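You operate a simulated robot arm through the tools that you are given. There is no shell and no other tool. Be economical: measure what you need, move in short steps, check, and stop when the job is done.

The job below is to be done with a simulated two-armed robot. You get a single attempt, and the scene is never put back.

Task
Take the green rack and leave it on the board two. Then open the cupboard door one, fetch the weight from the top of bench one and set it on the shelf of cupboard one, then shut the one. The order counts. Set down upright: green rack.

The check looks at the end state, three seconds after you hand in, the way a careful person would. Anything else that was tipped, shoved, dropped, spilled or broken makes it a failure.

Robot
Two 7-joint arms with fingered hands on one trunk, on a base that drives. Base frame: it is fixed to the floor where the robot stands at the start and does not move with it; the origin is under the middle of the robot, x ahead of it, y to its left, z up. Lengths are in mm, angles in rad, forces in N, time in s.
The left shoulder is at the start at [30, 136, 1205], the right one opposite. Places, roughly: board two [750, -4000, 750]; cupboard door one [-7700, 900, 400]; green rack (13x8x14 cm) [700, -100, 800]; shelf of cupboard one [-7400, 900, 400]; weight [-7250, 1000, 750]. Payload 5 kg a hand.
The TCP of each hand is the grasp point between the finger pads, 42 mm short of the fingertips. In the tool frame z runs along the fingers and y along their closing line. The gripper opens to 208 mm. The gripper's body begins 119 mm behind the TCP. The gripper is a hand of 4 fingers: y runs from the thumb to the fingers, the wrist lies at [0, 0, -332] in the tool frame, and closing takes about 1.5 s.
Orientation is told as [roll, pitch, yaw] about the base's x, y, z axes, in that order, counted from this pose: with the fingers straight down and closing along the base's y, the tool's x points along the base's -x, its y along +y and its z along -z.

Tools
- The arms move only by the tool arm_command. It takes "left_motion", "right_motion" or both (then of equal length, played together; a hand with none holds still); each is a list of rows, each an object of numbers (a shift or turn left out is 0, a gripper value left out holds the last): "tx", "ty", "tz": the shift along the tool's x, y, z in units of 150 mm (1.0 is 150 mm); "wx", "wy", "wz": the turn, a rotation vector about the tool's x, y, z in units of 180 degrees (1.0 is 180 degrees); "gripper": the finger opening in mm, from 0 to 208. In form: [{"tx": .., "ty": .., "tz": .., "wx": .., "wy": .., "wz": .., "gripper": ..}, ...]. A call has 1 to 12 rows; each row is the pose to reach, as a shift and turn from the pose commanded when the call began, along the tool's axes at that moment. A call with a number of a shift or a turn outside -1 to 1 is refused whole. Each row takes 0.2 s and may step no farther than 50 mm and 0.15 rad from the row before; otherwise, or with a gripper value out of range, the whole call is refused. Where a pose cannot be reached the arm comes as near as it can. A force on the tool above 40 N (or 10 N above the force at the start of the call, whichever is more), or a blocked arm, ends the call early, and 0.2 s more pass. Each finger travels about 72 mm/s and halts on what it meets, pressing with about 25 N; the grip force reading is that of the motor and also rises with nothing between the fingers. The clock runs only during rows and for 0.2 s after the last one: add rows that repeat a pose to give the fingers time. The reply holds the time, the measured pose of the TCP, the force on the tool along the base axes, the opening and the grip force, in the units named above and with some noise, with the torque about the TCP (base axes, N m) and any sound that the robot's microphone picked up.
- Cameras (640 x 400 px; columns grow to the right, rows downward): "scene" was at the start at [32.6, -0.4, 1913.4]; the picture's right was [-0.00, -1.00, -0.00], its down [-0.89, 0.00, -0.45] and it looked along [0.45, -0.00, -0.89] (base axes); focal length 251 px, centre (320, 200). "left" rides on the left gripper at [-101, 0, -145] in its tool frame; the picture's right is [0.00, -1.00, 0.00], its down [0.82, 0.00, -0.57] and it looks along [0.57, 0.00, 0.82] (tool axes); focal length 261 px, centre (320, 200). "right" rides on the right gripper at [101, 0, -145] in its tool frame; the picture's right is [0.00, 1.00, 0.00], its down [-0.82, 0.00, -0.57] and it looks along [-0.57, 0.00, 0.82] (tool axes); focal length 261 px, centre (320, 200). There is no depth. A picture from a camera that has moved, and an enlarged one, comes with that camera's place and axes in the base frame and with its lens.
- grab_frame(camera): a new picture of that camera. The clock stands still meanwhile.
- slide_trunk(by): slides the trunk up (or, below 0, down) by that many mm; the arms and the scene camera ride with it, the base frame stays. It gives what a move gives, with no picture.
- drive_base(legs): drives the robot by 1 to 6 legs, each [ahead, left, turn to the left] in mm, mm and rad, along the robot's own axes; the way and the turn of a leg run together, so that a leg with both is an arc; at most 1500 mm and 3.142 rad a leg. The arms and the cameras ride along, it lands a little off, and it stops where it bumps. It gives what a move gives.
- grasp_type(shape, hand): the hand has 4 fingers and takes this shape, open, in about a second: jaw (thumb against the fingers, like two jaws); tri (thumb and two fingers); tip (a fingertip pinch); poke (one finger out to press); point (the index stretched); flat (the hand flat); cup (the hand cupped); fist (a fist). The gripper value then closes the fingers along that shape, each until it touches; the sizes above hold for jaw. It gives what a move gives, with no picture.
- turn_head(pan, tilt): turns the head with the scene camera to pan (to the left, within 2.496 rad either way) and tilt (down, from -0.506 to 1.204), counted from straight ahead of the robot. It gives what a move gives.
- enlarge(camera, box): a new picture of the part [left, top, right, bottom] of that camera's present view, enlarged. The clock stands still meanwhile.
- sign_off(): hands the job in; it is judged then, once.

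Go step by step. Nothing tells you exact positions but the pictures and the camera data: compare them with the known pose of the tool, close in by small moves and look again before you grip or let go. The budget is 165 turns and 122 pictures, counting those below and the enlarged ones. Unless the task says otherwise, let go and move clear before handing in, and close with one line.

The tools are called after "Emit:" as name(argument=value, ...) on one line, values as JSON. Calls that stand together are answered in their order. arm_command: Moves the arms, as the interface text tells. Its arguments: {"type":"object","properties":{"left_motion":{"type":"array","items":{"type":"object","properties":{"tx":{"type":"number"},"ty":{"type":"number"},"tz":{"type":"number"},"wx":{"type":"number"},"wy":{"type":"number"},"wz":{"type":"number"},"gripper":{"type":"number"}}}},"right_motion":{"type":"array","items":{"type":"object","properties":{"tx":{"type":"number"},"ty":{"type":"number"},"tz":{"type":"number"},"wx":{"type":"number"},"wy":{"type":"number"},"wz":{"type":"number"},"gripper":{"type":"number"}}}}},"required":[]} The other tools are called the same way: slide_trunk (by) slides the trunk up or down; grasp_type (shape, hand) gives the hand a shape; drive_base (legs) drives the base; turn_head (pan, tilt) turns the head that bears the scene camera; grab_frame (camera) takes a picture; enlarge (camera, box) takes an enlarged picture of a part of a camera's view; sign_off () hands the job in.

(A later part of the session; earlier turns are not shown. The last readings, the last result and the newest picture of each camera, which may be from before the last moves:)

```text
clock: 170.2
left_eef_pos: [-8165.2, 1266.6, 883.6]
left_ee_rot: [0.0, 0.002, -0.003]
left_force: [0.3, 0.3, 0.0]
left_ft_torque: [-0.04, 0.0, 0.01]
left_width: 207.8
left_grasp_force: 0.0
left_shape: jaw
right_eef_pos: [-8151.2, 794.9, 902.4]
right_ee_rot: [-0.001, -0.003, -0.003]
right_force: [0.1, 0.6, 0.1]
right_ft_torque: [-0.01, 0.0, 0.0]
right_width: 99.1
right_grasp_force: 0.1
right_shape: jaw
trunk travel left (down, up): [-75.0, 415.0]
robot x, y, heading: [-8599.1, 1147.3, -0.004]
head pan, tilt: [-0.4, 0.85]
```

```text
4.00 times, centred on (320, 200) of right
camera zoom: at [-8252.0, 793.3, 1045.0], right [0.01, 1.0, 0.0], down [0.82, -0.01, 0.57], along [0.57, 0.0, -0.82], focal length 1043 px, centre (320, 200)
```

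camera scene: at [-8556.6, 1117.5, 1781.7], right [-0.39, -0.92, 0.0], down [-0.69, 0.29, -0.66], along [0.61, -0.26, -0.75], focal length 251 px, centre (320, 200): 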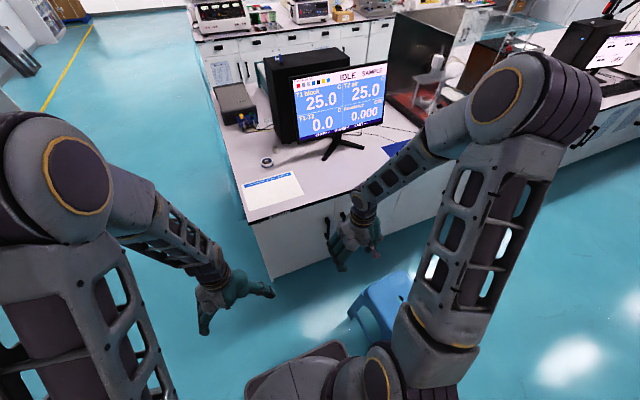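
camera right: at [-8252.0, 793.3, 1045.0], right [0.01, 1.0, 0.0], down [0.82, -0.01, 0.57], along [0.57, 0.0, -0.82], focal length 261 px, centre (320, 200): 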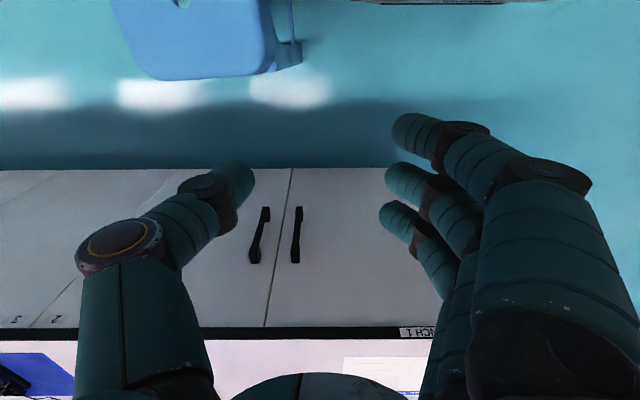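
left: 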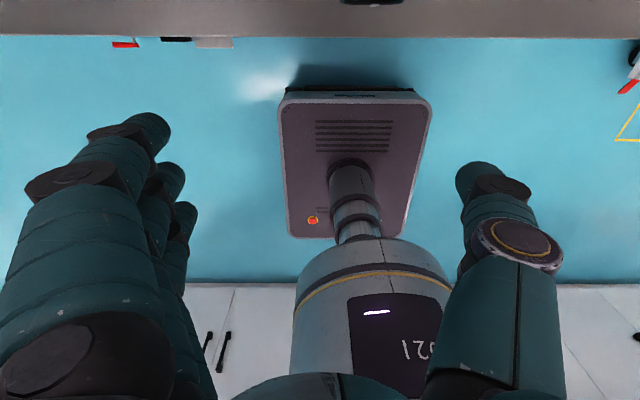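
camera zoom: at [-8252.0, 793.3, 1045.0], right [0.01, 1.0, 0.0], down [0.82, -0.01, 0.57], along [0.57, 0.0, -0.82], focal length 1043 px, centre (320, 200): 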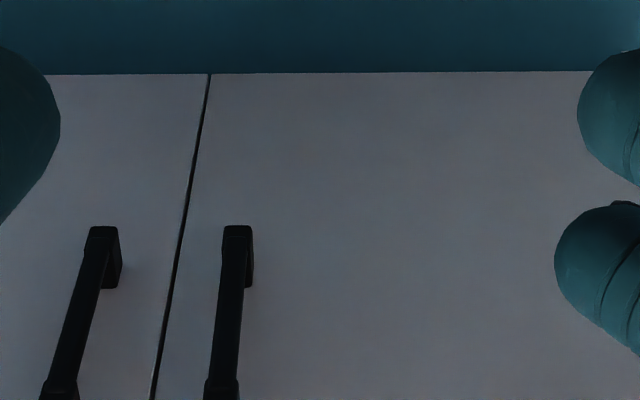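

Bench edge is at (-7761, z 782); handle at about y 738, z 430–635, bar near x -7780. I'll swing the right hand to point horizontally at it, fingers closing along y, keeping well in front.

Emit:
arm_command(right_motion=[{"tx": -0.08, "ty": -0.03, "tz": 0.05, "wy": -0.042, "gripper": 80}, {"tx": -0.17, "ty": -0.06, "tz": 0.1, "wy": -0.084}, {"tx": -0.25, "ty": -0.1, "tz": 0.18, "wy": -0.126}, {"tx": -0.33, "ty": -0.13, "tz": 0.25, "wy": -0.168}, {"tx": -0.42, "ty": -0.16, "tz": 0.33, "wy": -0.21}, {"tx": -0.5, "ty": -0.19, "tz": 0.4, "wy": -0.252}, {"tx": -0.58, "ty": -0.22, "tz": 0.5, "wy": -0.294}, {"tx": -0.67, "ty": -0.25, "tz": 0.6, "wy": -0.336}, {"tx": -0.75, "ty": -0.29, "tz": 0.7, "wy": -0.378}, {"tx": -0.83, "ty": -0.32, "tz": 0.8, "wy": -0.42}, {"tx": -0.92, "ty": -0.35, "tz": 0.87, "wy": -0.462}, {"tx": -1.0, "ty": -0.38, "tz": 0.92, "wy": -0.5}])

Emit:
grab_frame(camera="right")

Emit:
grab_frame(camera="scene")

```text
clock: 172.8
left_eef_pos: [-8164.4, 1266.0, 882.7]
left_ee_rot: [0.001, 0.001, -0.005]
left_force: [-1.4, -1.3, -0.2]
left_ft_torque: [0.15, -0.03, 0.0]
left_width: 208.1
left_grasp_force: 0.1
left_shape: jaw
right_eef_pos: [-8002.1, 736.3, 764.7]
right_ee_rot: [2.767, -1.562, -2.771]
right_force: [1.0, 0.2, -0.1]
right_ft_torque: [0.03, 0.05, -0.01]
right_width: 79.9
right_grasp_force: 0.1
right_shape: jaw
right hand out of reach, approached as far as the arm can: row 2, 3
trunk travel left (down, up): [-75.0, 415.0]
robot x, y, heading: [-8596.3, 1146.1, -0.003]
head pan, tilt: [-0.4, 0.85]
```

```text
63 pictures are left
camera right: at [-8145.3, 735.4, 661.7], right [0.0, 1.0, 0.01], down [-0.58, 0.0, 0.82], along [0.82, -0.01, 0.58], focal length 261 px, centre (320, 200)
```

right: 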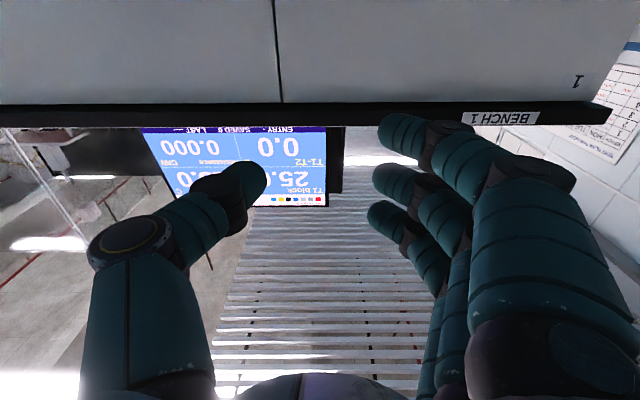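

```text
62 pictures are left
camera scene: at [-8557.2, 1115.6, 1781.7], right [-0.39, -0.92, 0.0], down [-0.69, 0.3, -0.66], along [0.61, -0.26, -0.75], focal length 251 px, centre (320, 200)
```

scene: 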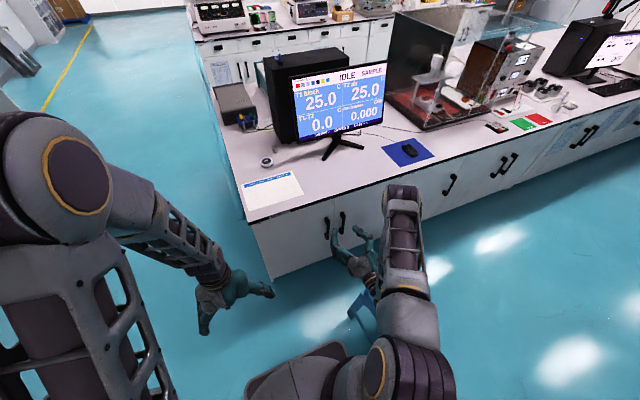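

Hand is horizontal and clear. Lowering to handle height.

Emit:
arm_command(right_motion=[{"tx": 0.25}, {"tx": 0.5}, {"tx": 0.75}, {"tx": 1.0}, {"tx": 1.0, "tz": 0.2}, {"tx": 1.0, "tz": 0.4}, {"tx": 1.0, "tz": 0.6}])

Emit:
arm_command(right_motion=[{"tx": 0.2}, {"tx": 0.35}, {"tx": 0.35, "tz": 0.15}])

Emit:
grab_frame(camera="right")

Emit:
enlarge(camera="scene", box=[260, 190, 420, 290])

```text
clock: 174.4
left_eef_pos: [-8163.3, 1266.0, 883.4]
left_ee_rot: [0.001, 0.004, -0.004]
left_force: [-0.2, -0.4, -0.1]
left_ft_torque: [-0.03, 0.0, -0.02]
left_width: 207.9
left_grasp_force: 0.0
left_shape: jaw
right_eef_pos: [-7909.4, 736.7, 614.2]
right_ee_rot: [2.89, -1.569, -2.894]
right_force: [0.5, 0.4, -0.4]
right_ft_torque: [0.01, -0.05, 0.02]
right_width: 79.9
right_grasp_force: 0.0
right_shape: jaw
trunk travel left (down, up): [-75.0, 415.0]
robot x, y, heading: [-8600.1, 1146.4, -0.001]
head pan, tilt: [-0.4, 0.85]
```

```text
clock: 175.2
left_eef_pos: [-8163.6, 1266.6, 883.6]
left_ee_rot: [0.001, 0.001, -0.005]
left_force: [-0.3, -0.1, 0.4]
left_ft_torque: [0.01, 0.02, 0.01]
left_width: 208.2
left_grasp_force: 0.1
left_shape: jaw
right_eef_pos: [-7887.6, 736.4, 559.0]
right_ee_rot: [2.783, -1.571, -2.787]
right_force: [-0.1, 0.8, -0.3]
right_ft_torque: [0.04, -0.06, 0.02]
right_width: 80.3
right_grasp_force: 0.0
right_shape: jaw
trunk travel left (down, up): [-75.0, 415.0]
robot x, y, heading: [-8600.1, 1147.7, -0.0]
head pan, tilt: [-0.4, 0.85]
```

```text
61 pictures are left
camera right: at [-8031.7, 736.1, 456.7], right [0.0, 1.0, 0.01], down [-0.57, 0.0, 0.82], along [0.82, -0.01, 0.57], focal length 261 px, centre (320, 200)
```

right: 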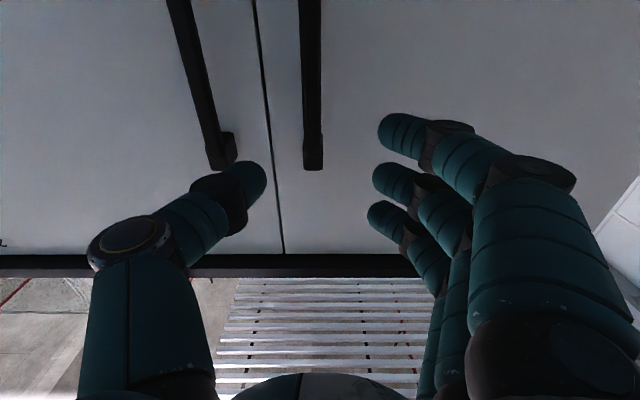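

```text
4.00 times, centred on (340, 240) of scene
camera zoom: at [-8556.3, 1117.5, 1781.7], right [-0.39, -0.92, 0.0], down [-0.69, 0.3, -0.66], along [0.61, -0.26, -0.75], focal length 1003 px, centre (240, 40)
```

zoom: 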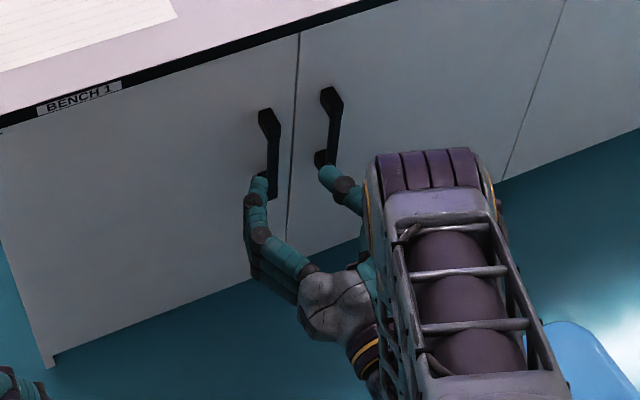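

Handle is about 8 mm to the -y side and centred near z≈515. I'll lower 40 mm, shift, and approach partway.

Emit:
arm_command(right_motion=[{"tx": 0.27, "ty": -0.05, "gripper": 80}, {"tx": 0.27, "ty": -0.05, "tz": 0.2}, {"tx": 0.27, "ty": -0.05, "tz": 0.38}])

Emit:
grab_frame(camera="right")

Emit:
enlarge(camera="scene", box=[290, 200, 370, 250])

```text
clock: 176.0
left_eef_pos: [-8163.8, 1266.1, 882.7]
left_ee_rot: [0.0, 0.001, -0.005]
left_force: [0.1, -0.2, -0.2]
left_ft_torque: [-0.02, 0.02, -0.02]
left_width: 207.7
left_grasp_force: 0.0
left_shape: jaw
right_eef_pos: [-7833.3, 728.4, 521.5]
right_ee_rot: [2.734, -1.57, -2.74]
right_force: [-0.4, -0.1, 0.1]
right_ft_torque: [-0.04, -0.06, 0.0]
right_width: 80.0
right_grasp_force: 0.1
right_shape: jaw
trunk travel left (down, up): [-75.0, 415.0]
robot x, y, heading: [-8598.9, 1146.9, -0.008]
head pan, tilt: [-0.4, 0.85]
```

```text
59 pictures are left
camera right: at [-7976.8, 727.7, 418.4], right [0.0, 1.0, 0.01], down [-0.57, 0.0, 0.82], along [0.82, -0.01, 0.57], focal length 261 px, centre (320, 200)
```

right: 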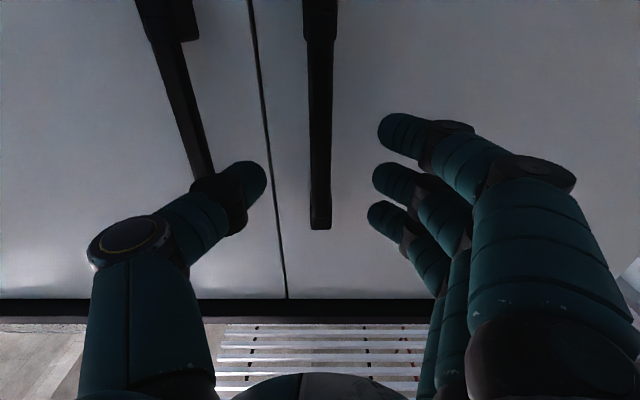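

```text
8.00 times, centred on (330, 225) of scene
camera zoom: at [-8556.4, 1117.4, 1781.7], right [-0.39, -0.92, 0.0], down [-0.69, 0.3, -0.66], along [0.61, -0.26, -0.75], focal length 2006 px, centre (240, 0)
```

zoom: 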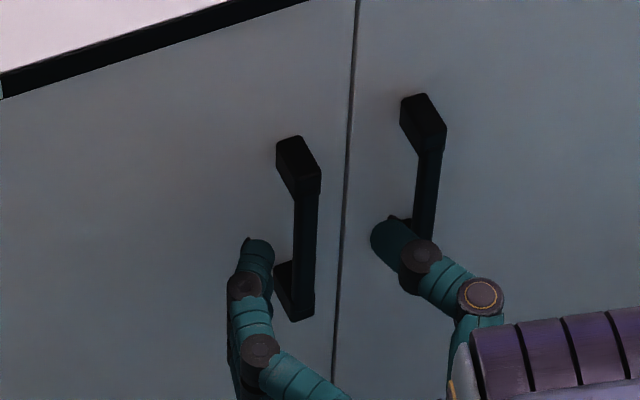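

Hand is centred on the handle. Moving 30 mm forward and closing.

Emit:
arm_command(right_motion=[{"tz": 0.1}, {"tz": 0.2}, {"tz": 0.2, "gripper": 0}, {"tz": 0.2}, {"tz": 0.2}, {"tz": 0.2}, {"tz": 0.2}, {"tz": 0.2}])

Emit:
enlarge(camera="scene", box=[290, 200, 370, 250])

```text
clock: 177.8
left_eef_pos: [-8164.6, 1266.2, 882.8]
left_ee_rot: [-0.001, 0.001, -0.003]
left_force: [0.0, -0.1, 0.0]
left_ft_torque: [-0.01, -0.01, 0.03]
left_width: 207.9
left_grasp_force: 0.1
left_shape: jaw
right_eef_pos: [-7801.3, 729.5, 522.8]
right_ee_rot: [2.895, -1.568, -2.895]
right_force: [1.0, 1.3, -0.1]
right_ft_torque: [0.01, 0.03, 0.05]
right_width: 13.2
right_grasp_force: 24.8
right_shape: jaw
trunk travel left (down, up): [-75.0, 415.0]
robot x, y, heading: [-8601.3, 1146.8, -0.004]
head pan, tilt: [-0.4, 0.85]
```

```text
8.00 times, centred on (330, 225) of scene
camera zoom: at [-8556.6, 1117.4, 1781.7], right [-0.39, -0.92, 0.0], down [-0.69, 0.3, -0.66], along [0.61, -0.26, -0.75], focal length 2006 px, centre (240, 0)
```

zoom: 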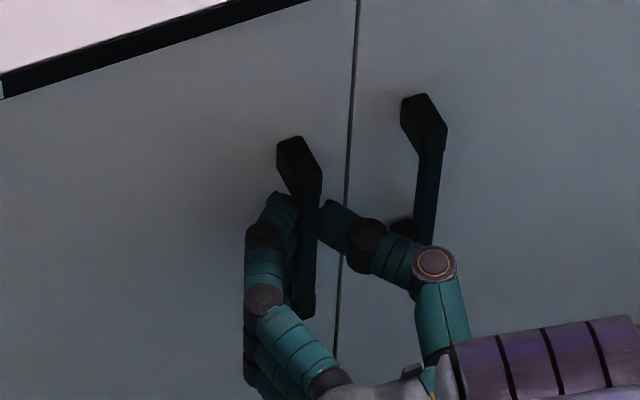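

The handle is gripped (13 mm). Now I pull the door open along its arc about the hinge at roughly (-7740,1135), first 0.36 rad.

Emit:
arm_command(right_motion=[{"tz": -0.08, "ty": 0.012, "wx": 0.0095}, {"tz": -0.161, "ty": 0.029, "wx": 0.0191}, {"tz": -0.321, "ty": 0.068, "wx": 0.0382}, {"tz": -0.478, "ty": 0.117, "wx": 0.0573}, {"tz": -0.631, "ty": 0.175, "wx": 0.0764}, {"tz": -0.782, "ty": 0.241, "wx": 0.0955}, {"tz": -0.927, "ty": 0.317, "wx": 0.1146}])

Emit:
grab_frame(camera="scene")

```text
clock: 179.4
left_eef_pos: [-8165.1, 1266.8, 883.9]
left_ee_rot: [0.0, 0.003, -0.006]
left_force: [0.1, -0.1, 0.5]
left_ft_torque: [-0.01, -0.01, 0.0]
left_width: 208.0
left_grasp_force: 0.2
left_shape: jaw
right_eef_pos: [-7941.7, 778.2, 522.5]
right_ee_rot: [2.777, -1.567, 3.14]
right_force: [-2.8, -4.4, 5.3]
right_ft_torque: [-0.05, -0.13, -0.08]
right_width: 13.0
right_grasp_force: 25.3
right_shape: jaw
trunk travel left (down, up): [-75.0, 415.0]
robot x, y, heading: [-8597.0, 1151.2, -0.006]
head pan, tilt: [-0.4, 0.85]
```

```text
56 pictures are left
camera scene: at [-8557.3, 1117.5, 1781.8], right [-0.39, -0.92, 0.0], down [-0.69, 0.3, -0.66], along [0.61, -0.26, -0.75], focal length 251 px, centre (320, 200)
```

scene: 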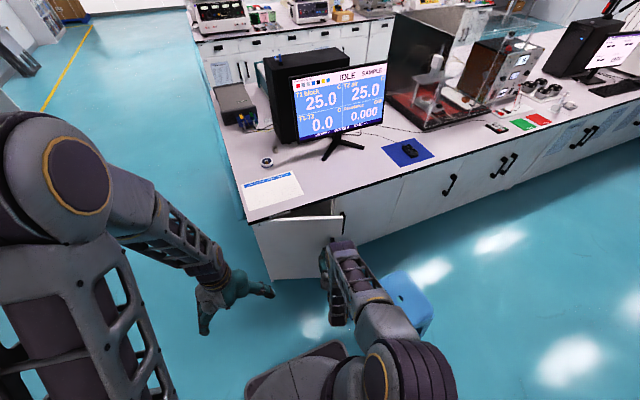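

The door is opening well. Continuing another 0.3 rad along the same arc.

Emit:
arm_command(right_motion=[{"tz": -0.161, "ty": 0.029, "wx": 0.0191}, {"tz": -0.321, "ty": 0.068, "wx": 0.0382}, {"tz": -0.478, "ty": 0.117, "wx": 0.0573}, {"tz": -0.631, "ty": 0.175, "wx": 0.0764}, {"tz": -0.782, "ty": 0.241, "wx": 0.0955}])

Emit:
grab_frame(camera="scene")

```text
clock: 180.6
left_eef_pos: [-8163.4, 1267.0, 882.8]
left_ee_rot: [0.0, 0.003, -0.003]
left_force: [-0.2, 0.1, -0.5]
left_ft_torque: [-0.1, 0.02, 0.01]
left_width: 207.7
left_grasp_force: 0.0
left_shape: jaw
right_eef_pos: [-8035.2, 851.0, 524.0]
right_ee_rot: [0.126, -1.559, -0.793]
right_force: [-3.4, -4.4, -14.7]
right_ft_torque: [0.18, 0.2, -0.11]
right_width: 13.1
right_grasp_force: 25.5
right_shape: jaw
right hand out of reach, approached as far as the arm can: row 5
trunk travel left (down, up): [-75.0, 415.0]
robot x, y, heading: [-8598.3, 1148.0, -0.006]
head pan, tilt: [-0.4, 0.85]
```

```text
55 pictures are left
camera scene: at [-8555.6, 1117.7, 1781.3], right [-0.39, -0.92, 0.0], down [-0.69, 0.29, -0.66], along [0.61, -0.26, -0.75], focal length 251 px, centre (320, 200)
```

scene: 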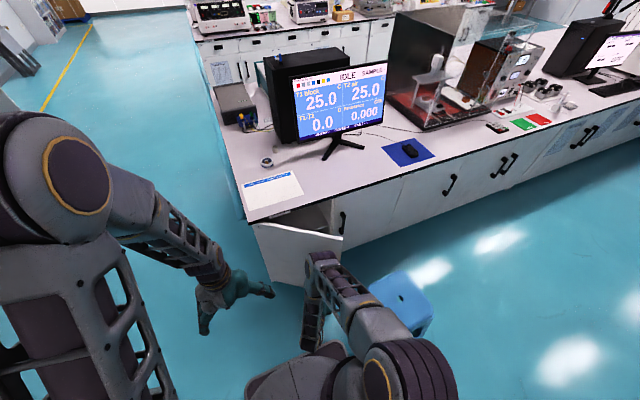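

The door is about 37° open and the arm is at its near limit. I'll release, back straight away from the handle by driving the base, then push the door wider from its inner side.

Emit:
arm_command(right_motion=[{"gripper": 90}, {"gripper": 90}, {"gripper": 90}, {"gripper": 90}, {"gripper": 90}])

Emit:
drive_base(legs=[[-80, 61, 0], [-100, 30, 0]])

Emit:
grab_frame(camera="scene")

```text
clock: 181.8
left_eef_pos: [-8164.2, 1266.5, 884.0]
left_ee_rot: [0.001, 0.003, -0.003]
left_force: [-0.1, -0.4, -0.1]
left_ft_torque: [-0.01, -0.01, -0.01]
left_width: 207.9
left_grasp_force: 0.1
left_shape: jaw
right_eef_pos: [-8033.1, 850.1, 526.1]
right_ee_rot: [0.574, -1.565, -1.236]
right_force: [-0.2, -0.1, 0.5]
right_ft_torque: [-0.02, 0.02, 0.02]
right_width: 89.5
right_grasp_force: 0.1
right_shape: jaw
trunk travel left (down, up): [-75.0, 415.0]
robot x, y, heading: [-8599.8, 1147.7, -0.009]
head pan, tilt: [-0.4, 0.85]
```

```text
clock: 183.8
left_eef_pos: [-8348.9, 1359.2, 884.4]
left_ee_rot: [0.0, 0.0, -0.004]
left_force: [-0.5, 0.7, 0.7]
left_ft_torque: [-0.05, -0.17, 0.02]
left_width: 208.1
left_grasp_force: 0.0
left_shape: jaw
right_eef_pos: [-8217.1, 942.0, 527.2]
right_ee_rot: [0.864, -1.567, -1.526]
right_force: [-0.7, 1.1, 0.9]
right_ft_torque: [0.05, 0.06, 0.06]
right_width: 89.4
right_grasp_force: 0.2
right_shape: jaw
trunk travel left (down, up): [-75.0, 415.0]
robot x, y, heading: [-8782.8, 1241.1, 0.0]
head pan, tilt: [-0.4, 0.85]
```

```text
54 pictures are left
camera scene: at [-8742.5, 1210.1, 1781.9], right [-0.39, -0.92, 0.0], down [-0.69, 0.29, -0.66], along [0.61, -0.26, -0.75], focal length 251 px, centre (320, 200)
```

scene: 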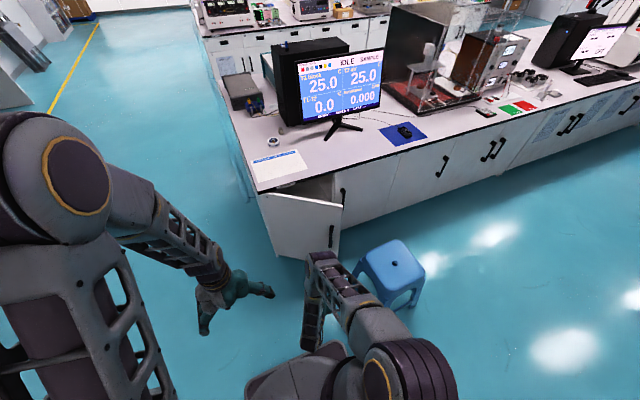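

The door stays put. Now I straighten the right hand to point +x, moving it to -y and up, staying in front of the door edge and above the stool.

Emit:
arm_command(right_motion=[{"tx": -0.15}, {"tx": -0.35, "ty": -0.1, "tz": 0.08, "wx": -0.035}, {"tx": -0.5, "ty": -0.3, "tz": 0.23, "wx": -0.075}, {"tx": -0.6, "ty": -0.5, "tz": 0.38, "wx": -0.115}, {"tx": -0.7, "ty": -0.7, "tz": 0.54, "wx": -0.155}, {"tx": -0.7, "ty": -0.88, "tz": 0.68, "wx": -0.19}, {"tx": -0.7, "ty": -0.98, "tz": 0.75, "wx": -0.2107}])

Emit:
arm_command(right_motion=[{"ty": -0.05, "wz": -0.045}, {"ty": -0.1, "wz": -0.09}, {"ty": -0.15, "wz": -0.135}, {"ty": -0.2, "wz": -0.18}, {"ty": -0.25, "wz": -0.225}, {"ty": -0.3, "wz": -0.27}, {"ty": -0.35, "wz": -0.315}, {"ty": -0.4, "wz": -0.36}, {"ty": -0.45, "wz": -0.4}, {"ty": -0.5, "wz": -0.44}, {"ty": -0.5, "wz": -0.48, "gripper": 20}, {"ty": -0.5, "wz": -0.5}])

Emit:
grab_frame(camera="scene")

```text
clock: 185.3
left_eef_pos: [-8347.9, 1359.5, 882.6]
left_ee_rot: [0.001, 0.001, -0.002]
left_force: [-1.2, 0.6, -0.3]
left_ft_torque: [0.04, 0.02, 0.0]
left_width: 207.8
left_grasp_force: 0.2
left_shape: jaw
right_eef_pos: [-8180.6, 752.9, 619.4]
right_ee_rot: [0.62, -1.561, -0.625]
right_force: [0.7, 0.3, 0.3]
right_ft_torque: [0.0, -0.04, 0.02]
right_width: 89.6
right_grasp_force: 0.0
right_shape: jaw
right hand out of reach, approached as far as the arm can: row 6, 7
trunk travel left (down, up): [-75.0, 415.0]
robot x, y, heading: [-8781.7, 1240.6, -0.0]
head pan, tilt: [-0.4, 0.85]
```

```text
clock: 187.9
left_eef_pos: [-8348.3, 1358.9, 883.1]
left_ee_rot: [0.0, 0.001, -0.004]
left_force: [0.2, 0.0, -0.2]
left_ft_torque: [-0.03, 0.01, -0.01]
left_width: 207.7
left_grasp_force: 0.1
left_shape: jaw
right_eef_pos: [-8183.6, 675.1, 621.9]
right_ee_rot: [-1.568, -0.002, 1.571]
right_force: [-0.3, 0.0, -0.1]
right_ft_torque: [0.01, 0.0, 0.0]
right_width: 20.8
right_grasp_force: 0.0
right_shape: jaw
trunk travel left (down, up): [-75.0, 415.0]
robot x, y, heading: [-8782.3, 1239.7, -0.003]
head pan, tilt: [-0.4, 0.85]
```

```text
53 pictures are left
camera scene: at [-8739.8, 1209.2, 1781.7], right [-0.39, -0.92, 0.0], down [-0.69, 0.29, -0.66], along [0.61, -0.26, -0.75], focal length 251 px, centre (320, 200)
```

scene: 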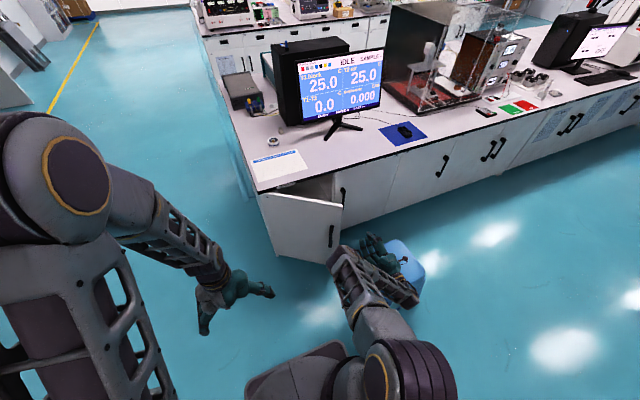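

Hand is slim in y now and pointing at the gap. Moving forward past the door's edge on the inner side.

Emit:
arm_command(right_motion=[{"tz": 0.3}, {"tz": 0.6}, {"tz": 0.9}, {"tz": 1.0}])

Emit:
arm_command(right_motion=[{"tz": 0.3}, {"tz": 0.6}, {"tz": 0.9}, {"tz": 1.0}])

Emit:
grab_frame(camera="scene")

```text
clock: 188.9
left_eef_pos: [-8348.6, 1357.9, 882.5]
left_ee_rot: [-0.001, 0.002, -0.004]
left_force: [0.2, -0.2, 0.6]
left_ft_torque: [-0.03, -0.02, 0.01]
left_width: 208.0
left_grasp_force: 0.0
left_shape: jaw
right_eef_pos: [-8033.0, 672.5, 622.8]
right_ee_rot: [-1.569, -0.003, 1.569]
right_force: [-0.5, 0.1, -0.1]
right_ft_torque: [0.03, -0.02, 0.03]
right_width: 20.4
right_grasp_force: 0.0
right_shape: jaw
trunk travel left (down, up): [-75.0, 415.0]
robot x, y, heading: [-8780.2, 1240.6, -0.007]
head pan, tilt: [-0.4, 0.85]
```

```text
clock: 189.9
left_eef_pos: [-8348.2, 1359.0, 883.2]
left_ee_rot: [0.0, 0.003, -0.005]
left_force: [-0.2, -0.5, 0.1]
left_ft_torque: [-0.04, 0.0, 0.0]
left_width: 207.6
left_grasp_force: 0.0
left_shape: jaw
right_eef_pos: [-7881.0, 673.7, 620.1]
right_ee_rot: [-1.569, -0.006, 1.571]
right_force: [0.1, -0.3, -0.1]
right_ft_torque: [0.0, -0.03, 0.02]
right_width: 20.4
right_grasp_force: 0.1
right_shape: jaw
trunk travel left (down, up): [-75.0, 415.0]
robot x, y, heading: [-8784.3, 1235.2, -0.004]
head pan, tilt: [-0.4, 0.85]
```

```text
52 pictures are left
camera scene: at [-8739.8, 1209.3, 1781.7], right [-0.39, -0.92, 0.0], down [-0.69, 0.29, -0.66], along [0.61, -0.26, -0.75], focal length 251 px, centre (320, 200)
```

scene: 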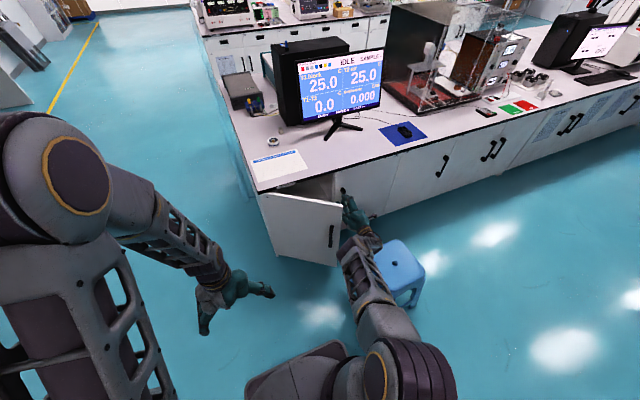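

The hand is inside the gap beside the door's edge. Sweeping toward +y to push the door wider, while moving the left hand out of the way.

Emit:
arm_command(right_motion=[{"tx": -0.2}, {"tx": -0.4}, {"tx": -0.6}, {"tx": -0.8}, {"tx": -1.0}], left_motion=[{"ty": 0.2}, {"ty": 0.4}, {"ty": 0.6}, {"ty": 0.8}, {"ty": 1.0}])

Emit:
arm_command(right_motion=[{"tx": -0.2}, {"tx": -0.4}, {"tx": -0.6}, {"tx": -0.8}, {"tx": -1.0}])

Emit:
grab_frame(camera="scene")

```text
clock: 190.6
left_eef_pos: [-8346.6, 1418.4, 884.2]
left_ee_rot: [0.0, 0.002, -0.007]
left_force: [0.7, 0.2, 0.1]
left_ft_torque: [-0.06, 0.11, 0.0]
left_width: 208.0
left_grasp_force: 0.1
left_shape: jaw
right_eef_pos: [-7890.9, 719.4, 619.3]
right_ee_rot: [-1.564, 0.001, 1.549]
right_force: [-6.4, -9.2, 4.9]
right_ft_torque: [0.01, 0.74, 1.58]
right_width: 20.3
right_grasp_force: 0.1
right_shape: jaw
trunk travel left (down, up): [-75.0, 415.0]
robot x, y, heading: [-8782.8, 1237.2, -0.009]
head pan, tilt: [-0.4, 0.85]
stopped in row 3 (right hand): the force on the tool passed its limit at 72 N (the readings are from after the stop); the commanded pose is now the measured one
```

```text
clock: 190.9
left_eef_pos: [-8346.8, 1418.3, 884.5]
left_ee_rot: [-0.001, 0.0, -0.008]
left_force: [0.9, 0.6, -0.8]
left_ft_torque: [-0.09, 0.05, -0.02]
left_width: 208.0
left_grasp_force: 0.1
left_shape: jaw
right_eef_pos: [-7894.0, 720.0, 619.3]
right_ee_rot: [-1.561, 0.003, 1.539]
right_force: [-7.9, -8.4, 3.5]
right_ft_torque: [0.06, 0.59, 1.59]
right_width: 20.2
right_grasp_force: 0.1
right_shape: jaw
trunk travel left (down, up): [-75.0, 415.0]
robot x, y, heading: [-8785.3, 1243.6, -0.004]
head pan, tilt: [-0.4, 0.85]
stopped in row 1 (right hand): the force on the tool passed its limit at 55 N (the readings are from after the stop); the commanded pose is now the measured one
```

```text
51 pictures are left
camera scene: at [-8740.1, 1209.2, 1781.7], right [-0.4, -0.92, 0.0], down [-0.69, 0.3, -0.66], along [0.61, -0.26, -0.75], focal length 251 px, centre (320, 200)
```

scene: 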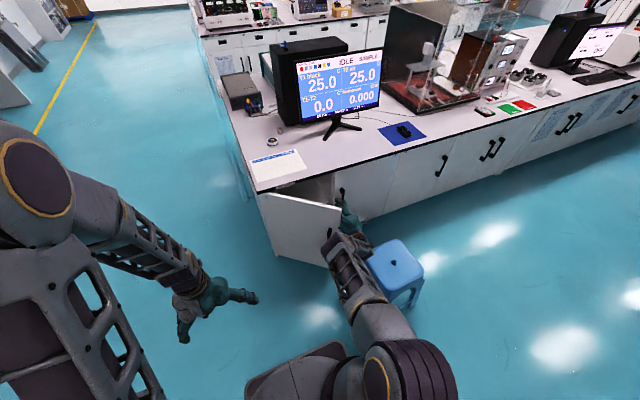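

Contact with the door raised the force too quickly. I'll look closely before pushing slower.

Emit:
enlarge(camera="scene", box=[260, 160, 420, 260])

Emit:
arm_command(right_motion=[{"tx": -0.03}, {"tx": -0.06}, {"tx": -0.09}, {"tx": -0.12}])

```text
4.00 times, centred on (340, 210) of scene
camera zoom: at [-8740.1, 1209.2, 1781.7], right [-0.4, -0.92, 0.0], down [-0.69, 0.3, -0.66], along [0.61, -0.26, -0.75], focal length 1003 px, centre (240, 160)
```

zoom: 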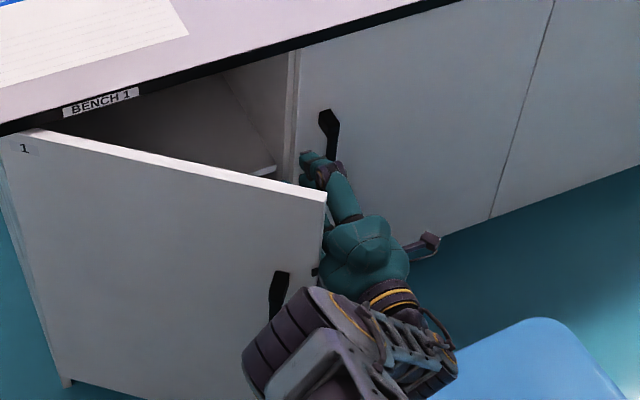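

```text
clock: 191.6
left_eef_pos: [-8345.7, 1416.8, 885.0]
left_ee_rot: [0.001, 0.002, -0.01]
left_force: [0.7, 0.1, 0.2]
left_ft_torque: [-0.07, 0.06, -0.03]
left_width: 207.8
left_grasp_force: 0.0
left_shape: jaw
right_eef_pos: [-7898.3, 722.3, 618.6]
right_ee_rot: [-1.561, 0.004, 1.531]
right_force: [-6.6, -7.8, 4.2]
right_ft_torque: [0.15, 0.67, 1.38]
right_width: 20.3
right_grasp_force: 0.1
right_shape: jaw
trunk travel left (down, up): [-75.0, 415.0]
robot x, y, heading: [-8785.7, 1241.2, -0.01]
head pan, tilt: [-0.4, 0.85]
stopped in row 3 (right hand): the force on the tool passed its limit at 43 N (the readings are from after the stop); the commanded pose is now the measured one
```

The right forearm lies on the outer side of the door and jams there, so this push won't work. I'll back the right hand out and instead regrip the handle with the left hand, which can follow the rest of the arc.

Emit:
arm_command(right_motion=[{"tx": 0.1}, {"tx": 0.3}, {"tx": 0.35, "tz": -0.2}, {"tx": 0.35, "tz": -0.5}, {"tx": 0.35, "tz": -0.8}, {"tx": 0.35, "tz": -1.0}])

Emit:
arm_command(right_motion=[{"tz": -0.3}, {"tz": -0.6}, {"tz": -0.9}, {"tz": -1.0}])

Emit:
drive_base(legs=[[-50, 50, 0]])

Emit:
grab_frame(camera="scene")

```text
clock: 193.0
left_eef_pos: [-8346.7, 1416.0, 883.6]
left_ee_rot: [0.001, 0.001, -0.01]
left_force: [0.0, -0.6, -0.4]
left_ft_torque: [0.0, -0.02, -0.01]
left_width: 208.0
left_grasp_force: 0.2
left_shape: jaw
right_eef_pos: [-8050.0, 677.3, 622.6]
right_ee_rot: [-1.561, 0.005, 1.535]
right_force: [0.2, 0.3, 1.1]
right_ft_torque: [-0.02, 0.08, -0.01]
right_width: 20.3
right_grasp_force: 0.1
right_shape: jaw
trunk travel left (down, up): [-75.0, 415.0]
robot x, y, heading: [-8783.9, 1237.5, -0.006]
head pan, tilt: [-0.4, 0.85]
```

```text
clock: 194.0
left_eef_pos: [-8346.5, 1417.5, 883.7]
left_ee_rot: [-0.001, 0.001, -0.009]
left_force: [0.7, 0.1, 0.8]
left_ft_torque: [0.02, -0.05, -0.02]
left_width: 207.9
left_grasp_force: 0.1
left_shape: jaw
right_eef_pos: [-8198.6, 683.6, 622.7]
right_ee_rot: [-1.56, 0.003, 1.531]
right_force: [0.5, -0.9, 0.5]
right_ft_torque: [0.02, 0.0, -0.01]
right_width: 20.3
right_grasp_force: 0.1
right_shape: jaw
trunk travel left (down, up): [-75.0, 415.0]
robot x, y, heading: [-8782.9, 1238.6, -0.012]
head pan, tilt: [-0.4, 0.85]
```

```text
clock: 195.0
left_eef_pos: [-8397.4, 1468.7, 885.3]
left_ee_rot: [-0.003, 0.001, -0.009]
left_force: [-0.9, 0.8, 0.2]
left_ft_torque: [-0.18, -0.15, -0.02]
left_width: 207.7
left_grasp_force: 0.0
left_shape: jaw
right_eef_pos: [-8248.8, 735.5, 623.7]
right_ee_rot: [-1.562, 0.004, 1.533]
right_force: [-0.1, 0.8, 1.0]
right_ft_torque: [0.03, 0.12, -0.08]
right_width: 20.4
right_grasp_force: 0.1
right_shape: jaw
trunk travel left (down, up): [-75.0, 415.0]
robot x, y, heading: [-8832.8, 1290.9, -0.002]
head pan, tilt: [-0.4, 0.85]
```

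```text
49 pictures are left
camera scene: at [-8792.0, 1260.8, 1781.8], right [-0.4, -0.92, 0.0], down [-0.69, 0.3, -0.66], along [0.61, -0.26, -0.75], focal length 251 px, centre (320, 200)
```

scene: 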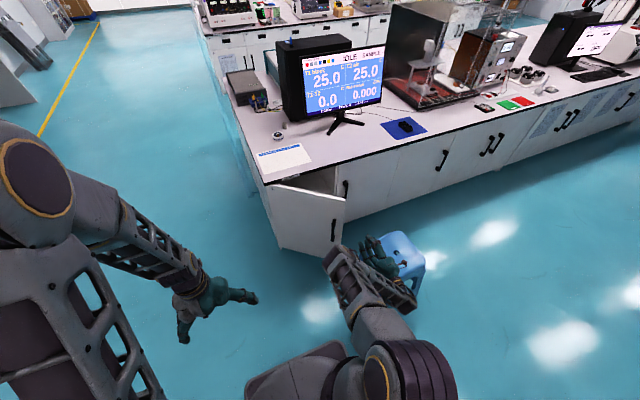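

Next, pitch the left hand to horizontal in front of the robot.

Emit:
arm_command(left_motion=[{"tx": -0.12, "tz": 0.05, "wy": -0.042, "gripper": 80}, {"tx": -0.24, "tz": 0.1, "wy": -0.084}, {"tx": -0.36, "tz": 0.15, "wy": -0.126}, {"tx": -0.48, "tz": 0.2, "wy": -0.168}, {"tx": -0.6, "tz": 0.28, "wy": -0.21}, {"tx": -0.7, "tz": 0.36, "wy": -0.252}, {"tx": -0.8, "tz": 0.45, "wy": -0.294}, {"tx": -0.9, "tz": 0.55, "wy": -0.336}, {"tx": -0.95, "tz": 0.65, "wy": -0.378}, {"tx": -1.0, "tz": 0.75, "wy": -0.42}, {"tx": -1.0, "tz": 0.83, "wy": -0.462}, {"tx": -1.0, "tz": 0.9, "wy": -0.5}])

Emit:
arm_command(left_motion=[{"tz": 0.12, "ty": -0.12, "wx": 0.03}, {"tz": 0.24, "ty": -0.24, "wx": 0.06}, {"tz": 0.36, "ty": -0.36, "wx": 0.09}, {"tz": 0.48, "ty": -0.5, "wx": 0.12}, {"tz": 0.55, "ty": -0.7, "wx": 0.15}, {"tz": 0.6, "ty": -0.85, "wx": 0.18}, {"tz": 0.65, "ty": -1.0, "wx": 0.21}])

Emit:
grab_frame(camera="left")

Emit:
grab_frame(camera="scene")

```text
clock: 197.5
left_eef_pos: [-8234.7, 1375.8, 766.1]
left_ee_rot: [-0.268, -1.398, 0.123]
left_force: [0.2, -2.4, 1.7]
left_ft_torque: [0.08, 0.15, 0.35]
left_width: 80.1
left_grasp_force: 0.1
left_shape: jaw
left hand out of reach, approached as far as the arm can: row 3, 4, 5, 6, 7, 11
right_eef_pos: [-8249.8, 734.5, 623.1]
right_ee_rot: [-1.559, 0.004, 1.532]
right_force: [-0.6, -0.5, 0.6]
right_ft_torque: [0.02, 0.07, 0.04]
right_width: 20.3
right_grasp_force: 0.2
right_shape: jaw
trunk travel left (down, up): [-75.0, 415.0]
robot x, y, heading: [-8829.6, 1289.5, -0.01]
head pan, tilt: [-0.4, 0.85]
stopped in row 12 (left hand): the force on the tool passed its limit at 45 N (the readings are from after the stop); the commanded pose is now the measured one
```

```text
clock: 199.1
left_eef_pos: [-8162.7, 1213.0, 754.2]
left_ee_rot: [-0.93, -1.398, 0.124]
left_force: [0.5, 0.0, 0.3]
left_ft_torque: [-0.02, 0.01, 0.04]
left_width: 80.3
left_grasp_force: 0.0
left_shape: jaw
right_eef_pos: [-8249.5, 733.9, 621.9]
right_ee_rot: [-1.56, 0.003, 1.533]
right_force: [0.1, 0.2, 0.2]
right_ft_torque: [0.0, -0.03, -0.01]
right_width: 20.2
right_grasp_force: 0.1
right_shape: jaw
trunk travel left (down, up): [-75.0, 415.0]
robot x, y, heading: [-8833.5, 1288.2, -0.01]
head pan, tilt: [-0.4, 0.85]
```

```text
48 pictures are left
camera left: at [-8243.5, 1319.8, 869.9], right [-0.71, -0.69, 0.14], down [-0.53, 0.39, -0.75], along [0.46, -0.61, -0.65], focal length 261 px, centre (320, 200)
```

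left: 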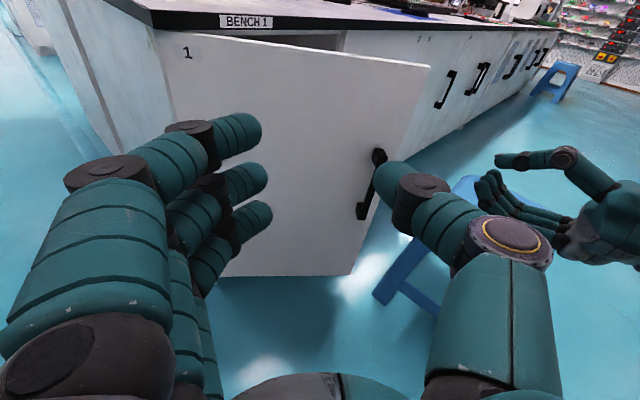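

```text
47 pictures are left
camera scene: at [-8790.2, 1258.5, 1781.7], right [-0.4, -0.92, 0.0], down [-0.69, 0.3, -0.66], along [0.61, -0.26, -0.75], focal length 251 px, centre (320, 200)
```

scene: 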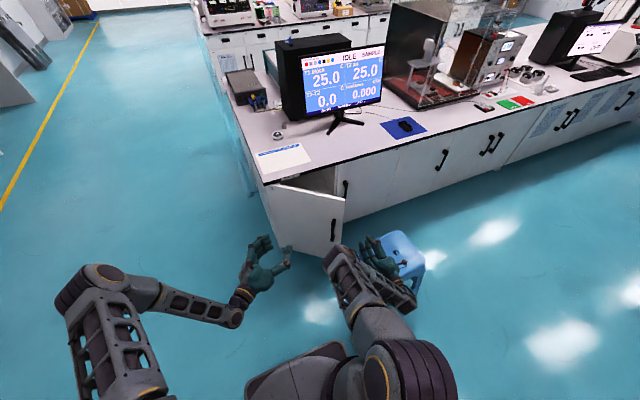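

The left camera shows the door and handle well; the bar is at about (-8015,832) with the door ~36° open. Aligning the left hand squarely and approaching halfway.

Emit:
arm_command(left_motion=[{"tx": 0.16, "ty": -0.09, "tz": 0.2, "wx": -0.011, "wy": -0.007, "wz": 0.008}, {"tx": 0.32, "ty": -0.18, "tz": 0.4, "wx": -0.022, "wy": -0.0145, "wz": 0.017}, {"tx": 0.48, "ty": -0.28, "tz": 0.6, "wx": -0.033, "wy": -0.022, "wz": 0.025}, {"tx": 0.64, "ty": -0.37, "tz": 0.79, "wx": -0.0446, "wy": -0.029, "wz": 0.034}, {"tx": 0.8, "ty": -0.47, "tz": 0.9, "wx": -0.0557, "wy": -0.0363, "wz": 0.042}])

Emit:
grab_frame(camera="left")

```text
clock: 200.3
left_eef_pos: [-8139.5, 1065.7, 633.9]
left_ee_rot: [1.579, -1.569, -2.205]
left_force: [1.2, 0.5, 2.4]
left_ft_torque: [0.12, 0.09, -0.19]
left_width: 80.1
left_grasp_force: 0.2
left_shape: jaw
right_eef_pos: [-8248.4, 735.3, 622.7]
right_ee_rot: [-1.56, 0.003, 1.532]
right_force: [-0.5, 0.4, -0.2]
right_ft_torque: [-0.01, 0.0, 0.05]
right_width: 20.4
right_grasp_force: 0.1
right_shape: jaw
trunk travel left (down, up): [-75.0, 415.0]
robot x, y, heading: [-8834.3, 1288.1, -0.013]
head pan, tilt: [-0.4, 0.85]
```

```text
46 pictures are left
camera left: at [-8256.1, 1150.7, 735.5], right [-0.59, -0.81, 0.0], down [-0.46, 0.34, -0.82], along [0.66, -0.48, -0.57], focal length 261 px, centre (320, 200)
```

left: 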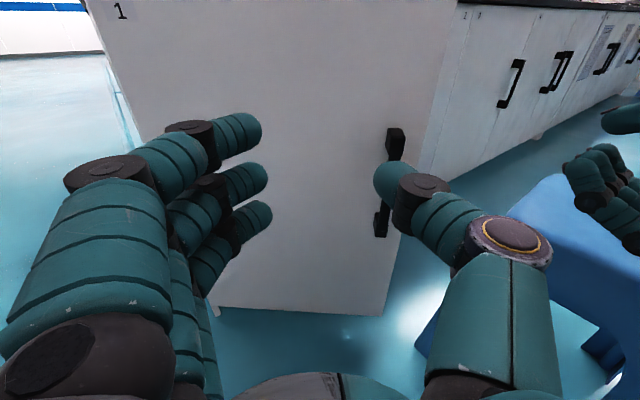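

Bar measured at (-8018,838). Moving laterally and down in line with it, then approaching.

Emit:
arm_command(left_motion=[{"tx": 0.2, "ty": -0.2}, {"tx": 0.4, "ty": -0.4}, {"tx": 0.6, "ty": -0.6}, {"tx": 0.8, "ty": -0.75}, {"tx": 0.8, "ty": -0.75, "tz": 0.3}, {"tx": 0.8, "ty": -0.75, "tz": 0.6}, {"tx": 0.8, "ty": -0.75, "tz": 0.85}])

Emit:
grab_frame(camera="left")

```text
clock: 201.0
left_eef_pos: [-8151.7, 1101.9, 542.4]
left_ee_rot: [-0.438, -1.524, -0.066]
left_force: [0.0, 0.3, 0.8]
left_ft_torque: [0.0, 0.06, 0.0]
left_width: 79.9
left_grasp_force: 0.1
left_shape: jaw
left hand out of reach, approached as far as the arm can: row 3
right_eef_pos: [-8248.2, 734.5, 622.6]
right_ee_rot: [-1.562, 0.005, 1.532]
right_force: [-0.4, -0.1, 0.7]
right_ft_torque: [-0.04, 0.06, -0.06]
right_width: 20.4
right_grasp_force: 0.2
right_shape: jaw
trunk travel left (down, up): [-75.0, 415.0]
robot x, y, heading: [-8829.9, 1288.5, -0.01]
head pan, tilt: [-0.4, 0.85]
stopped in row 3 (left hand): the force on the tool passed its limit at 61 N (the readings are from after the stop); the commanded pose is now the measured one
```

```text
45 pictures are left
camera left: at [-8273.3, 1171.9, 649.5], right [-0.48, -0.88, 0.02], down [-0.54, 0.28, -0.8], along [0.69, -0.4, -0.6], focal length 261 px, centre (320, 200)
```

left: 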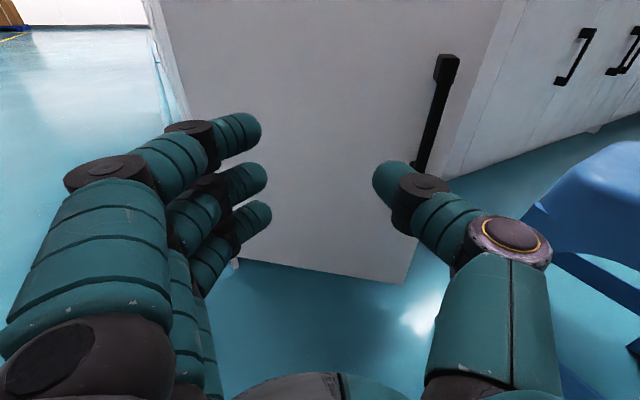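

The left arm hit some limit (joint or self-contact). Let me see the posture.

Emit:
turn_head(pan=0.0, tilt=1.0)

Emit:
grab_frame(camera="scene")

```text
clock: 201.9
left_eef_pos: [-8153.1, 1100.4, 542.1]
left_ee_rot: [-0.433, -1.525, -0.073]
left_force: [0.6, -0.7, 0.3]
left_ft_torque: [-0.03, 0.03, 0.0]
left_width: 80.0
left_grasp_force: 0.0
left_shape: jaw
right_eef_pos: [-8249.1, 732.3, 622.8]
right_ee_rot: [-1.56, 0.003, 1.531]
right_force: [0.1, -0.1, 0.2]
right_ft_torque: [-0.01, 0.01, 0.0]
right_width: 20.2
right_grasp_force: 0.0
right_shape: jaw
trunk travel left (down, up): [-75.0, 415.0]
robot x, y, heading: [-8832.4, 1294.5, -0.007]
head pan, tilt: [0.0, 1.0]
```

```text
44 pictures are left
camera scene: at [-8792.7, 1288.8, 1770.6], right [-0.01, -1.0, 0.0], down [-0.84, 0.01, -0.54], along [0.54, 0.0, -0.84], focal length 251 px, centre (320, 200)
```

scene: 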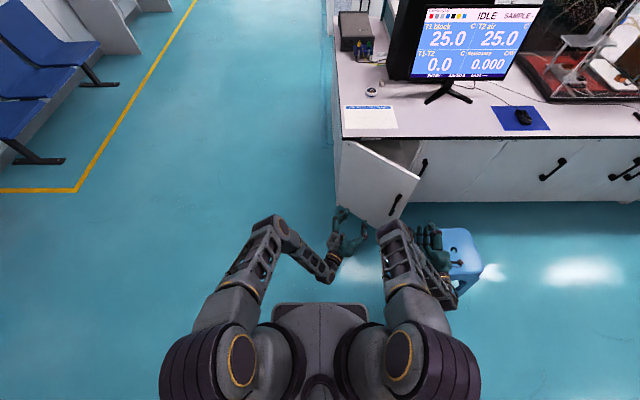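

The right elbow is in the left hand's way. I'll fold the right arm back to a raised vertical pose off to its own side.

Emit:
arm_command(right_motion=[{"ty": -0.1, "tx": 0.05, "wz": 0.042}, {"ty": -0.2, "tx": 0.1, "wz": 0.084}, {"ty": -0.3, "tx": 0.15, "wz": 0.126}, {"ty": -0.4, "tx": 0.2, "wz": 0.168}, {"ty": -0.5, "tx": 0.25, "wz": 0.21}, {"ty": -0.6, "tx": 0.3, "wz": 0.252}, {"ty": -0.7, "tx": 0.3, "wz": 0.294}, {"ty": -0.8, "tx": 0.3, "wz": 0.336}, {"ty": -0.9, "tx": 0.3, "wz": 0.378}, {"ty": -1.0, "tx": 0.3, "wz": 0.42}, {"ty": -1.0, "tx": 0.3, "wz": 0.462}, {"ty": -1.0, "tx": 0.3, "wz": 0.5}])

Emit:
arm_command(right_motion=[{"tx": -0.05, "wy": 0.042}, {"tx": -0.1, "wy": 0.084}, {"tx": -0.15, "wy": 0.126}, {"tx": -0.2, "wy": 0.168}, {"tx": -0.25, "wy": 0.21}, {"tx": -0.3, "wy": 0.252}, {"tx": -0.35, "wy": 0.294}, {"tx": -0.4, "wy": 0.336}, {"tx": -0.45, "wy": 0.378}, {"tx": -0.5, "wy": 0.42}, {"tx": -0.55, "wy": 0.462}, {"tx": -0.6, "wy": 0.5}])

Emit:
grab_frame(camera="scene")

```text
clock: 204.5
left_eef_pos: [-8151.9, 1100.9, 543.7]
left_ee_rot: [-0.428, -1.526, -0.075]
left_force: [0.3, -0.6, 0.0]
left_ft_torque: [-0.03, -0.03, 0.01]
left_width: 80.0
left_grasp_force: 0.0
left_shape: jaw
right_eef_pos: [-8238.3, 688.6, 770.8]
right_ee_rot: [-0.163, -1.557, 0.12]
right_force: [1.0, -0.3, 0.0]
right_ft_torque: [0.01, -0.03, 0.0]
right_width: 20.3
right_grasp_force: 0.1
right_shape: jaw
right hand out of reach, approached as far as the arm can: row 7, 8, 9, 10, 11, 12
trunk travel left (down, up): [-75.0, 415.0]
robot x, y, heading: [-8834.3, 1289.3, -0.005]
head pan, tilt: [0.0, 1.0]
```

```text
clock: 207.1
left_eef_pos: [-8151.8, 1100.7, 543.2]
left_ee_rot: [-0.43, -1.526, -0.076]
left_force: [0.8, 0.5, -0.4]
left_ft_torque: [0.0, 0.0, 0.01]
left_width: 79.9
left_grasp_force: 0.1
left_shape: jaw
right_eef_pos: [-8238.8, 687.0, 862.7]
right_ee_rot: [-0.005, 0.013, -0.037]
right_force: [-0.6, -0.2, -0.1]
right_ft_torque: [-0.02, -0.03, -0.02]
right_width: 20.3
right_grasp_force: 0.1
right_shape: jaw
trunk travel left (down, up): [-75.0, 415.0]
robot x, y, heading: [-8837.7, 1290.9, -0.006]
head pan, tilt: [0.0, 1.0]
```

```text
43 pictures are left
camera scene: at [-8792.5, 1288.8, 1770.5], right [-0.01, -1.0, 0.0], down [-0.84, 0.01, -0.54], along [0.54, 0.0, -0.84], focal length 251 px, centre (320, 200)
```

scene: 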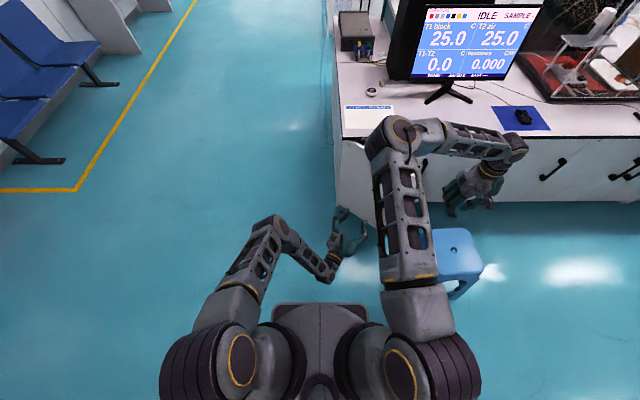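

Right arm is out of the way. Retrying the lateral move of the left hand.

Emit:
arm_command(left_motion=[{"tx": 0.05, "ty": -0.2, "tz": 0.06, "wx": 0.01}, {"tx": 0.1, "ty": -0.4, "tz": 0.12, "wx": 0.02}, {"tx": 0.15, "ty": -0.6, "tz": 0.18, "wx": 0.03}, {"tx": 0.2, "ty": -0.8, "tz": 0.24, "wx": 0.04}, {"tx": 0.2, "ty": -1.0, "tz": 0.3, "wx": 0.0414}])

Emit:
grab_frame(camera="left")

```text
clock: 208.1
left_eef_pos: [-8158.2, 1037.4, 560.6]
left_ee_rot: [-0.241, -1.516, -0.352]
left_force: [-1.1, -6.3, 3.1]
left_ft_torque: [0.22, 0.29, 0.71]
left_width: 80.0
left_grasp_force: 0.0
left_shape: jaw
left hand out of reach, approached as far as the arm can: row 1, 2, 3, 4
right_eef_pos: [-8240.9, 683.3, 862.7]
right_ee_rot: [-0.006, 0.009, -0.043]
right_force: [-1.6, -0.7, -0.9]
right_ft_torque: [0.12, -0.27, -0.05]
right_width: 20.5
right_grasp_force: 0.0
right_shape: jaw
trunk travel left (down, up): [-75.0, 415.0]
robot x, y, heading: [-8832.7, 1288.5, -0.01]
head pan, tilt: [0.0, 1.0]
stopped in row 4 (left hand): the force on the tool passed its limit at 78 N (the readings are from after the stop); the commanded pose is now the measured one
```

```text
42 pictures are left
camera left: at [-8271.8, 1115.8, 668.5], right [-0.56, -0.83, 0.02], down [-0.52, 0.33, -0.79], along [0.65, -0.45, -0.61], focal length 261 px, centre (320, 200)
```

left: 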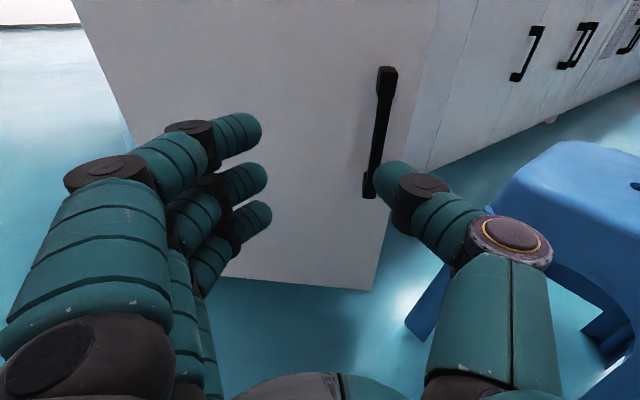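

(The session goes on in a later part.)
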